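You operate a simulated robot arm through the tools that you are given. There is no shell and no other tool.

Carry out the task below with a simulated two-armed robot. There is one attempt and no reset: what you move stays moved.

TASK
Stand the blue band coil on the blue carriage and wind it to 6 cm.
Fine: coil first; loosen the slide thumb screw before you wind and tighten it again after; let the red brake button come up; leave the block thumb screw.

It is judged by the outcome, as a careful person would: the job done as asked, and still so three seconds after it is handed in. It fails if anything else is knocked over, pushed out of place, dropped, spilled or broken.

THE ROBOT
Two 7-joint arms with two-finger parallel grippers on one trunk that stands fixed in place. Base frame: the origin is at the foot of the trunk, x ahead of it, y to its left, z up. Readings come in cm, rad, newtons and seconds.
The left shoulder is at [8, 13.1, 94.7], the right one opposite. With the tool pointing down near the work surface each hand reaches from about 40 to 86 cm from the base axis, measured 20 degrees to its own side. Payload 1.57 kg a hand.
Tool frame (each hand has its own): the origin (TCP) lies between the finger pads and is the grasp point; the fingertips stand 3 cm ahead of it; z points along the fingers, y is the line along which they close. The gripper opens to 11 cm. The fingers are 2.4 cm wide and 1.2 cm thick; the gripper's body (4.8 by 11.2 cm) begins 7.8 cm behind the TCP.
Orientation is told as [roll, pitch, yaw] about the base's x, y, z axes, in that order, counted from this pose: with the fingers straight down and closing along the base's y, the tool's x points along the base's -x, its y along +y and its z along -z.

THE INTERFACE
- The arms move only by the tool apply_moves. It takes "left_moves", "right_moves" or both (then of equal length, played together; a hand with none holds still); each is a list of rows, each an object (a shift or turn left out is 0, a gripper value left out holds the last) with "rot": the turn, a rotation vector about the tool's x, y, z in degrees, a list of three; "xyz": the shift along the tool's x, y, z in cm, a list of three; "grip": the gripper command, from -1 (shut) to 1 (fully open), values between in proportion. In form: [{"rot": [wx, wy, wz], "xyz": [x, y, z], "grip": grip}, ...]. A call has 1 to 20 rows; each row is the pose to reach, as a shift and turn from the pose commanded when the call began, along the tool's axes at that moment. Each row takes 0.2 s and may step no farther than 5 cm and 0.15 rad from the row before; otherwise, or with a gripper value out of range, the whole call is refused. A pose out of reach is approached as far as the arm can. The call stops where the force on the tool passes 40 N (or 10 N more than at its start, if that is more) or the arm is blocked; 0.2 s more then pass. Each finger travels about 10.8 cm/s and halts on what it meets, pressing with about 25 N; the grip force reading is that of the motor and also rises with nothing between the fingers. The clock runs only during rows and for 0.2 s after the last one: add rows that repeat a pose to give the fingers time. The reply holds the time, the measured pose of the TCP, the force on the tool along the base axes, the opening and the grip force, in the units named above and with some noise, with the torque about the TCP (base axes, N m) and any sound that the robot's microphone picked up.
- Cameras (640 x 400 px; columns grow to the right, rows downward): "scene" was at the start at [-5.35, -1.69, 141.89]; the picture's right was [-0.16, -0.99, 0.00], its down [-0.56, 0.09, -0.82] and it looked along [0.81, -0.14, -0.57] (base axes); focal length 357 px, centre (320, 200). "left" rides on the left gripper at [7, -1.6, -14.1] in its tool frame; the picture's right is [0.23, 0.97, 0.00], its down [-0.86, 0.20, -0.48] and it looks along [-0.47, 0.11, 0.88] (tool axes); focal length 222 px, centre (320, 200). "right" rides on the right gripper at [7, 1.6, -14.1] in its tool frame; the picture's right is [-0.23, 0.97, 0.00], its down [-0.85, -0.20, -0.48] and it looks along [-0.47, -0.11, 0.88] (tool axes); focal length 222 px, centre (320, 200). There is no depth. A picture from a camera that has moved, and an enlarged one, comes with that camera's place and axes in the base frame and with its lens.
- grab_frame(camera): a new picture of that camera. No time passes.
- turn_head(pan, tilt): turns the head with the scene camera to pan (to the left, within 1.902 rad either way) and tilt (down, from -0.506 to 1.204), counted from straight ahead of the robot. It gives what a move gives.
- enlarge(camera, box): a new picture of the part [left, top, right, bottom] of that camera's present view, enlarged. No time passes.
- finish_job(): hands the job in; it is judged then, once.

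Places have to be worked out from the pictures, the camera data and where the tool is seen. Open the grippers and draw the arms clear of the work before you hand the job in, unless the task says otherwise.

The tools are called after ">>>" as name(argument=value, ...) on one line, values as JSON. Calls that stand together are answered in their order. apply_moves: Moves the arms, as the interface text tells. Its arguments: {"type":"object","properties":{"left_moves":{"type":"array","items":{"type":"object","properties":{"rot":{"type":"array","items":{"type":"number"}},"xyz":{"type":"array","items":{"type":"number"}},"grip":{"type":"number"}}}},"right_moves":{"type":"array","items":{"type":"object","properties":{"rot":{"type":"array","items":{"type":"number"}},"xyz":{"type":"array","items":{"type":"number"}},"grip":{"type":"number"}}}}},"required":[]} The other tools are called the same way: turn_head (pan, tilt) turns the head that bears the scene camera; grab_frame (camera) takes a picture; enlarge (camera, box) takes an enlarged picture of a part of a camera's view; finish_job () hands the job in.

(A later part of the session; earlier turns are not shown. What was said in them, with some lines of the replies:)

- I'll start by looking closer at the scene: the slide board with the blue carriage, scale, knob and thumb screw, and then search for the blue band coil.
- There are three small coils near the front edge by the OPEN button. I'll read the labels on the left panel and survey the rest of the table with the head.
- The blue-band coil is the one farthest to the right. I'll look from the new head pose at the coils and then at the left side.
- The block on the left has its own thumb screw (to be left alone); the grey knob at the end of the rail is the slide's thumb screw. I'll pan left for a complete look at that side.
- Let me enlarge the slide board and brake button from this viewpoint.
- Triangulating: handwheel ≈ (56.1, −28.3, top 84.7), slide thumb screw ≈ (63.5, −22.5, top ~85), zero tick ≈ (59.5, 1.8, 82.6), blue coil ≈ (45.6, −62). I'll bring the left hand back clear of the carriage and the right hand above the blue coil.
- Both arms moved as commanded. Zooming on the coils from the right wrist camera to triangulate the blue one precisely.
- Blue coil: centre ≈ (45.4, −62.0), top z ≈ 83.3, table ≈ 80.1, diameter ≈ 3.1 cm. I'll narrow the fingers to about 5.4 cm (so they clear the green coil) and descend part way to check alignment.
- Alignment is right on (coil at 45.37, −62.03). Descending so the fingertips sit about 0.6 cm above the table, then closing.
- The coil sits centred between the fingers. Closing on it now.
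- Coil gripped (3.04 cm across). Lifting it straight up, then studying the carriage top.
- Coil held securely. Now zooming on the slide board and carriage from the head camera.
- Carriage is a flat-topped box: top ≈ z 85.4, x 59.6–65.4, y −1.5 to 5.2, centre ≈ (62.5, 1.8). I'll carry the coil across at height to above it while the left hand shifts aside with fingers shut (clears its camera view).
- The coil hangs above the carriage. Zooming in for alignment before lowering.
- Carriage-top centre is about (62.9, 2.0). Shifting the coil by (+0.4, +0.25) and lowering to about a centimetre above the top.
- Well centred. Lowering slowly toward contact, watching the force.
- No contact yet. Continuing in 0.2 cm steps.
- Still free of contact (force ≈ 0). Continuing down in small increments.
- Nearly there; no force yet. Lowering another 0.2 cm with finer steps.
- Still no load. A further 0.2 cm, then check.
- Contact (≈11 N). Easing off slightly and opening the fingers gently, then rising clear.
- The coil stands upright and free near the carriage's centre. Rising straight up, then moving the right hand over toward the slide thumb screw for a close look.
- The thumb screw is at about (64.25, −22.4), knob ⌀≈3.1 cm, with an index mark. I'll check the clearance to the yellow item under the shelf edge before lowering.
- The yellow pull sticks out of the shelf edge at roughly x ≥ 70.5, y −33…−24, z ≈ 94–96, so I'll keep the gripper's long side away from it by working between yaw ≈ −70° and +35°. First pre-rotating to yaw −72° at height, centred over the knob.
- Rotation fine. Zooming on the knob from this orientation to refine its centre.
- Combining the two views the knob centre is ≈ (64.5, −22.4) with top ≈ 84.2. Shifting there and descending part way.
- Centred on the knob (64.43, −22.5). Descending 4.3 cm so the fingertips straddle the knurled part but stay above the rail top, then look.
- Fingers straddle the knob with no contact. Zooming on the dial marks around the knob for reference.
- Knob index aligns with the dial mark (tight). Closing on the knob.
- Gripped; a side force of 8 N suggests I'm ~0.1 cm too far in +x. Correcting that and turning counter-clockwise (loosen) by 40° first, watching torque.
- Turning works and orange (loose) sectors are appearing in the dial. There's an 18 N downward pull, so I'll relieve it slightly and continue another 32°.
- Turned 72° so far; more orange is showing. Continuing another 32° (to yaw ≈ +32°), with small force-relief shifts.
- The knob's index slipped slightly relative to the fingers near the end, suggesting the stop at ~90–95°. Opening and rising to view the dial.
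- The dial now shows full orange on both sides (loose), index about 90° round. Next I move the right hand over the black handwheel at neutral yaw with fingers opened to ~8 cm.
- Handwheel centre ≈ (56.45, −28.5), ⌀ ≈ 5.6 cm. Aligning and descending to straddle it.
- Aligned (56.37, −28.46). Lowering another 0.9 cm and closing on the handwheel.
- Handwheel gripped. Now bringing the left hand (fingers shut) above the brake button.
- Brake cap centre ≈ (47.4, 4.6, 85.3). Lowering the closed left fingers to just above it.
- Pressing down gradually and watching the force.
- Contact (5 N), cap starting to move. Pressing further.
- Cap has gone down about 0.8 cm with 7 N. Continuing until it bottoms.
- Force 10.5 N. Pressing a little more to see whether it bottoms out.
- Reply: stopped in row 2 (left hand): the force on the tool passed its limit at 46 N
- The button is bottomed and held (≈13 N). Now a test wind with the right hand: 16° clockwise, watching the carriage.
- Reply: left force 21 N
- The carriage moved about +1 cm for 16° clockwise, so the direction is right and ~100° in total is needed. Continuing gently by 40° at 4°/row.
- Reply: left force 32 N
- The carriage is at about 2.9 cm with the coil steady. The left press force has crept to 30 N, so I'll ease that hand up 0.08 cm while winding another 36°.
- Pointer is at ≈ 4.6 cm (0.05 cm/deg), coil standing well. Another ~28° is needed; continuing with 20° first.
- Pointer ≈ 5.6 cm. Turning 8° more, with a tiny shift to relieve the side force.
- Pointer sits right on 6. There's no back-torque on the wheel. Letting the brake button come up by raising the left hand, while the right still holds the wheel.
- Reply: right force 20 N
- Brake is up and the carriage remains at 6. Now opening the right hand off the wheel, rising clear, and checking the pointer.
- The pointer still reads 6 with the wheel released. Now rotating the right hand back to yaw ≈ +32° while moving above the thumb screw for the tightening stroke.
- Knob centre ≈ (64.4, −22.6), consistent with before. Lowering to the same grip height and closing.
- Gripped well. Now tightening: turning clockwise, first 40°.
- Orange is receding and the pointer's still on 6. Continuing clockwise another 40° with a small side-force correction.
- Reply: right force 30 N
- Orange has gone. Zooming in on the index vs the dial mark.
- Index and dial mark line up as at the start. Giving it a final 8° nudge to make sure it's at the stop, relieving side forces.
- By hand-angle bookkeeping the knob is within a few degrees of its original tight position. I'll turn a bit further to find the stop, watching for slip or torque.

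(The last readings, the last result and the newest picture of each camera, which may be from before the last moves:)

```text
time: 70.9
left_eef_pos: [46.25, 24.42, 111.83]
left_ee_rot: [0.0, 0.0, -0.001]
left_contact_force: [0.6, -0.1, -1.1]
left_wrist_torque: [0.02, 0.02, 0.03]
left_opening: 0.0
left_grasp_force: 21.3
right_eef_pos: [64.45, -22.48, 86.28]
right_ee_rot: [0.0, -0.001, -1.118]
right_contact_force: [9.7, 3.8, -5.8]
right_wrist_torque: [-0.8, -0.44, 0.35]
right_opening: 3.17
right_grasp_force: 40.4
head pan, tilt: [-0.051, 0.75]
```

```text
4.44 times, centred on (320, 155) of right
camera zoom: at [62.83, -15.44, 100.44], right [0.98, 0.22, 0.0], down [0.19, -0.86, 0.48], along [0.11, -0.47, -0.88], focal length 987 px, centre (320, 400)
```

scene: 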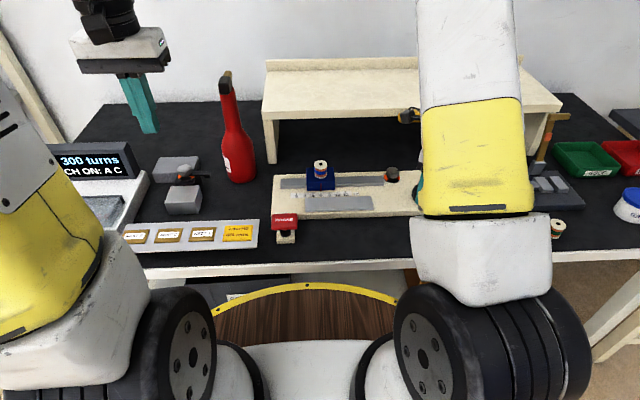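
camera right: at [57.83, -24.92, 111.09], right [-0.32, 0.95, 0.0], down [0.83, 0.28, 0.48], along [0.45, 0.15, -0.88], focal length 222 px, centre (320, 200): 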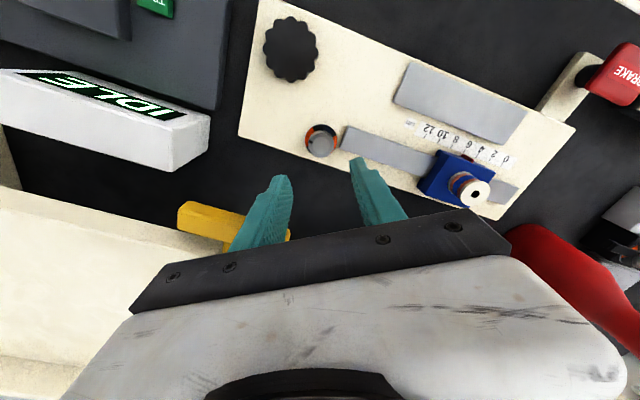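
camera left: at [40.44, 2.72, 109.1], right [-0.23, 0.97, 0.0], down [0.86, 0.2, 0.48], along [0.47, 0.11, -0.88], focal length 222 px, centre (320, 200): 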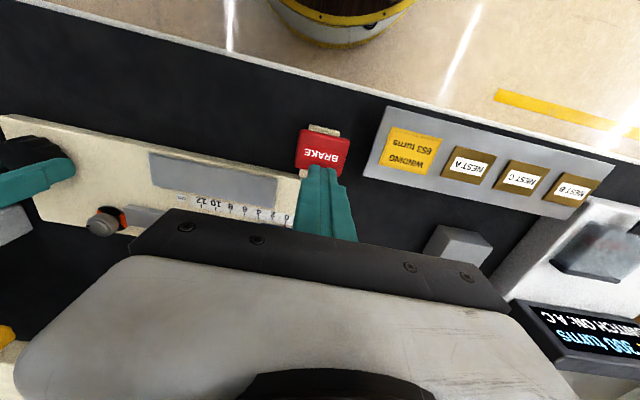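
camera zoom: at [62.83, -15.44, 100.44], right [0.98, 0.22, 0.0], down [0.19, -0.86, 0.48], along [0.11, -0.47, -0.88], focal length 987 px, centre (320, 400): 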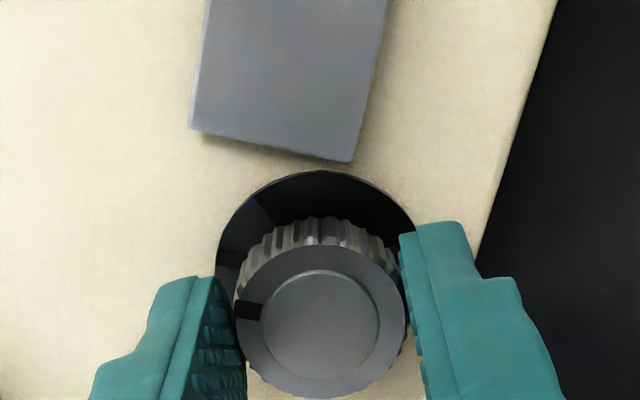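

Torque rose to 0.35 N·m and the knob slipped in the fingers: it's at the tight stop. Releasing and rising straight up.

>>> apply_moves(right_moves=[{"grip": -0.35}, {"grip": -0.1}, {"grip": -0.1}, {"xyz": [0, 0, -2], "grip": -0.1}, {"xyz": [0, 0, -5], "grip": -0.1}, {"xyz": [0, 0, -9], "grip": -0.1}, {"xyz": [0, 0, -12], "grip": -0.1}, {"xyz": [0, 0, -12], "grip": -0.1}])

>>> enlarge(camera="right", box=[270, 80, 370, 160])

>>> enlarge(camera="scene", box=[300, 165, 340, 205])

>>> enlarge(camera="left", box=[30, 110, 280, 260])

```text
time: 72.7
left_eef_pos: [46.02, 24.31, 111.91]
left_ee_rot: [0.0, -0.002, 0.0]
left_contact_force: [-0.2, 0.1, 0.6]
left_wrist_torque: [0.01, 0.04, 0.01]
left_opening: 0.02
left_grasp_force: 21.6
right_eef_pos: [64.47, -22.24, 98.27]
right_ee_rot: [0.001, -0.001, -1.119]
right_contact_force: [0.9, 0.1, 0.7]
right_wrist_torque: [0.0, 0.03, -0.03]
right_opening: 4.94
right_grasp_force: 0.2
head pan, tilt: [-0.051, 0.75]
```

```text
5.00 times, centred on (320, 120) of right
camera zoom: at [62.93, -15.26, 112.42], right [0.98, 0.22, 0.0], down [0.19, -0.86, 0.48], along [0.11, -0.47, -0.88], focal length 1111 px, centre (320, 600)
```

zoom: 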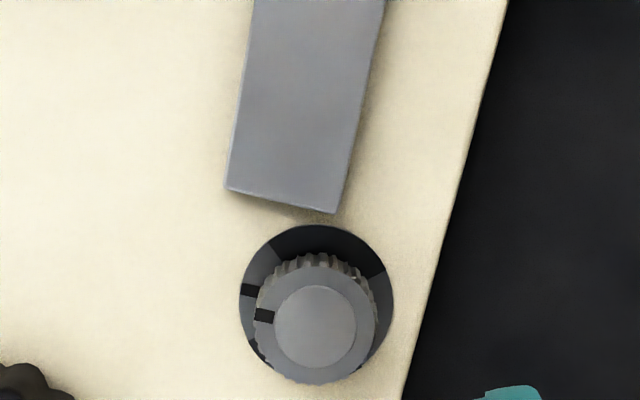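

```text
10.00 times, centred on (320, 185) of scene
camera zoom: at [-5.78, -0.64, 140.61], right [-0.05, -1.0, 0.0], down [-0.68, 0.03, -0.73], along [0.73, -0.04, -0.68], focal length 3573 px, centre (320, 350)
```

zoom: 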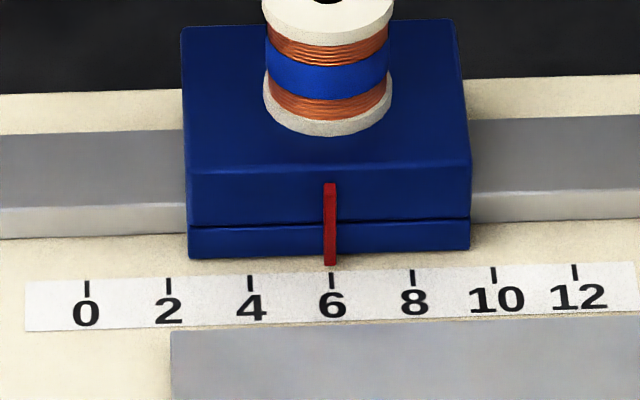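

```text
2.56 times, centred on (155, 185) of left
camera zoom: at [39.18, 22.77, 125.98], right [-0.23, 0.97, 0.0], down [0.85, 0.2, 0.48], along [0.47, 0.11, -0.88], focal length 569 px, centre (742, 238)
```

zoom: 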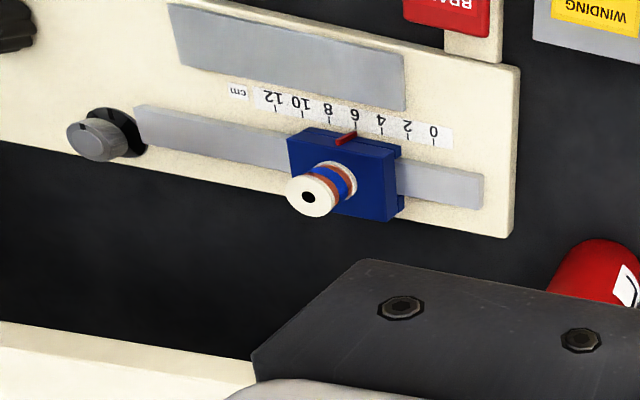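

Dial shows tight, pointer on 6, coil upright. Now drawing the right hand up and back, opening both grippers.

>>> apply_moves(left_moves=[{"xyz": [0, 0, 0], "grip": -0.5}, {"xyz": [0, 0, -0.5], "grip": 0}, {"xyz": [0.5, 0, -1], "grip": 0.5}, {"xyz": [1, 0.3, -1.5], "grip": 1}, {"xyz": [1.5, 0.6, -2], "grip": 1}, {"xyz": [2, 1, -2.5], "grip": 1}, {"xyz": [2, 1, -2.5], "grip": 1}, {"xyz": [2, 1, -2.5], "grip": 1}, {"xyz": [2, 1, -2.5], "grip": 1}, {"xyz": [2, 1, -2.5], "grip": 1}, {"xyz": [2, 1, -2.5], "grip": 1}, {"xyz": [2, 1, -2.5], "grip": 1}], right_moves=[{"xyz": [0, 0, -4]}, {"xyz": [0, 0, -8]}, {"xyz": [-0.9, -3.2, -10], "rot": [0, 0, -8]}, {"xyz": [-1.8, -6.4, -11], "rot": [0, 0, -16]}, {"xyz": [-2.7, -9.6, -12], "rot": [0, 0, -24]}, {"xyz": [-3.6, -12.8, -13], "rot": [0, 0, -32]}, {"xyz": [-4.5, -16.1, -14], "rot": [0, 0, -40]}, {"xyz": [-5.4, -19.4, -15], "rot": [0, 0, -48]}, {"xyz": [-6.3, -22.7, -16], "rot": [0, 0, -56]}, {"xyz": [-7.2, -26, -17], "rot": [0, 0, -64], "grip": 0.5}, {"xyz": [-7.9, -28.9, -18], "rot": [0, 0, -64], "grip": 1}, {"xyz": [-7.9, -28.9, -18], "rot": [0, 0, -64], "grip": 1}])

>>> grab_frame(camera="scene")

>>> grab_frame(camera="right")

>>> grab_frame(camera="left")

```text
time: 75.3
left_eef_pos: [44.03, 25.14, 114.27]
left_ee_rot: [0.001, -0.002, 0.0]
left_contact_force: [0.1, 0.3, -0.1]
left_wrist_torque: [0.01, -0.06, -0.01]
left_opening: 11.02
left_grasp_force: 0.0
right_eef_pos: [42.13, -42.07, 116.25]
right_ee_rot: [-0.002, 0.0, 0.0]
right_contact_force: [-0.7, 0.6, -0.9]
right_wrist_torque: [-0.01, 0.02, -0.01]
right_opening: 11.0
right_grasp_force: 0.1
head pan, tilt: [-0.051, 0.75]
```

```text
taken
```

scene: 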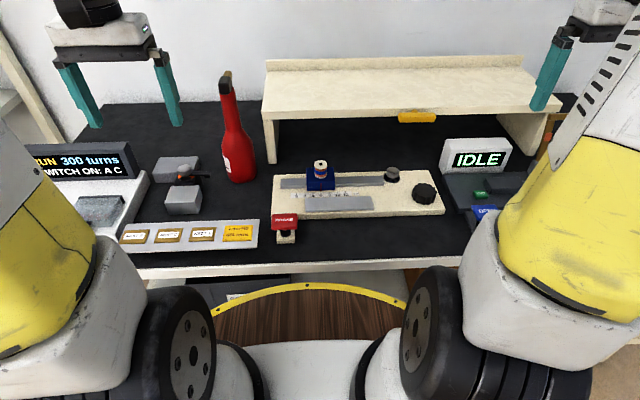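

```text
taken
camera right: at [35.18, -40.4, 130.38], right [0.23, 0.97, 0.0], down [0.86, -0.2, 0.48], along [0.47, -0.11, -0.88], focal length 222 px, centre (320, 200)
```

right: 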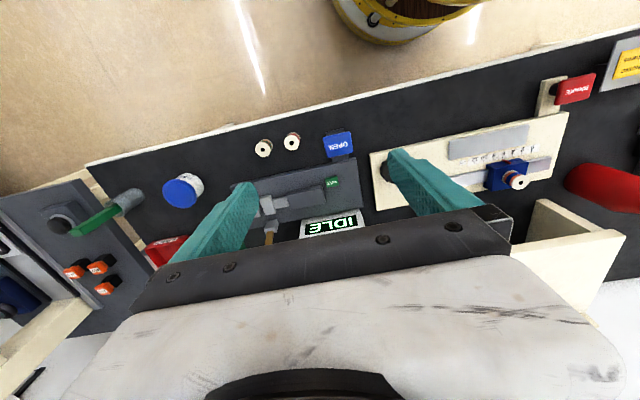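

```text
taken
camera left: at [37.07, 23.54, 128.43], right [-0.23, 0.97, 0.0], down [0.85, 0.2, 0.48], along [0.47, 0.11, -0.88], focal length 222 px, centre (320, 200)
```

left: 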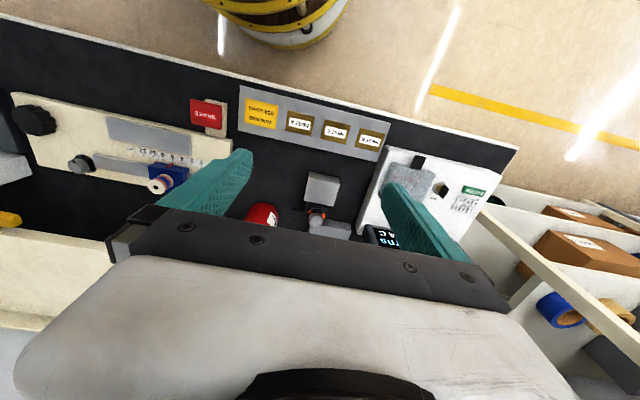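

Arms are clear and both grippers open. A last close check of pointer, coil, dial and brake.

>>> enlarge(camera="scene", box=[290, 150, 350, 210])

>>> enlarge(camera="scene", box=[370, 155, 450, 215])

>>> enlarge(camera="scene", box=[260, 195, 320, 250])

```text
6.67 times, centred on (320, 180) of scene
camera zoom: at [-5.8, -0.65, 140.61], right [-0.05, -1.0, 0.0], down [-0.68, 0.03, -0.73], along [0.73, -0.04, -0.68], focal length 2382 px, centre (320, 333)
```

zoom: 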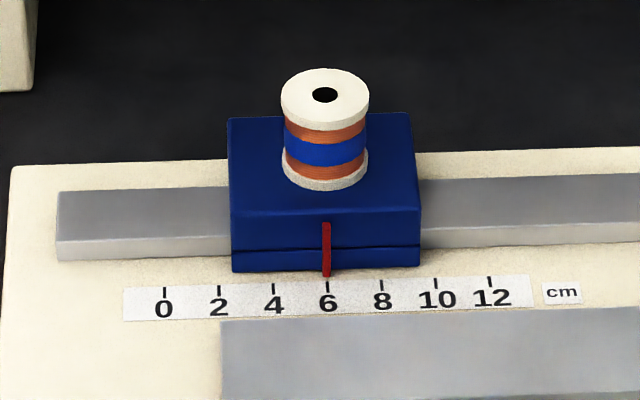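

```text
6.67 times, centred on (410, 185) of scene
camera zoom: at [-5.8, -0.65, 140.61], right [-0.05, -1.0, 0.0], down [-0.68, 0.03, -0.73], along [0.73, -0.04, -0.68], focal length 2382 px, centre (-280, 300)
```

zoom: 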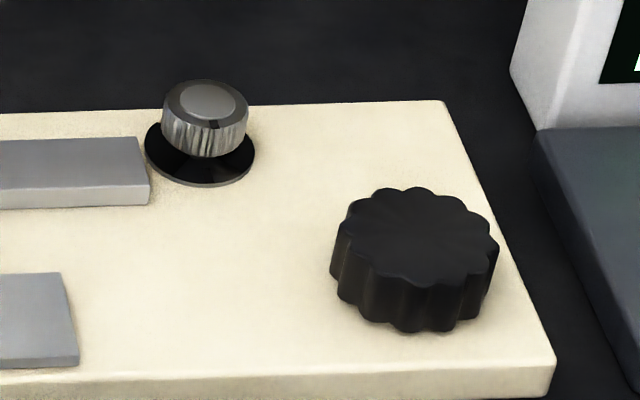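

```text
7.27 times, centred on (290, 222) of scene
camera zoom: at [-5.8, -0.65, 140.61], right [-0.05, -1.0, 0.0], down [-0.68, 0.03, -0.73], along [0.73, -0.04, -0.68], focal length 2599 px, centre (538, 36)
```

zoom: 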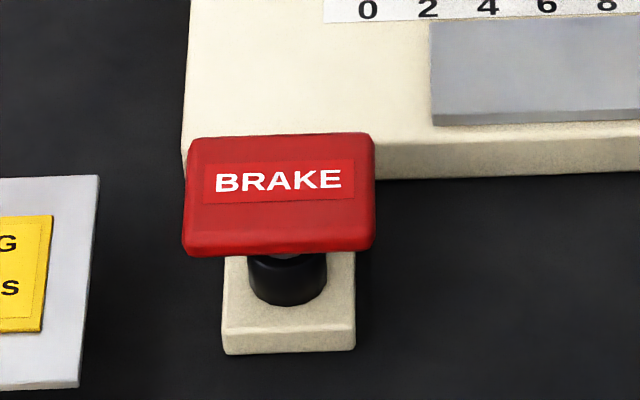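

Everything matches what was asked: the blue-band coil stands on the carriage, the pointer is on 6 cm, and the slide thumb screw is tight like at the start. The brake button is fully up, the block thumb screw is untouched and the board hasn't shifted. Handing in.

>>> finish_job()

```text
The job is handed in.
```

The blue band coil is standing on the blue carriage, and the carriage is wound to 6 cm. I handed the job in with the pointer on the 6 mark and the coil upright.

- **Coil:** I placed it on the carriage before touching the slide.
- **Slide thumb screw:** I loosened it before winding and tightened it again afterwards until it reached its stop. The dial looks as it did at the start.
- **Red brake button:** I held it down while winding, then let it come fully up. The carriage stayed at 6 cm after I let go of the wheel.
- **Block thumb screw:** I did not touch it.

In the final pictures nothing else has been knocked over or moved. Both grippers are open and the arms are clear of the work.
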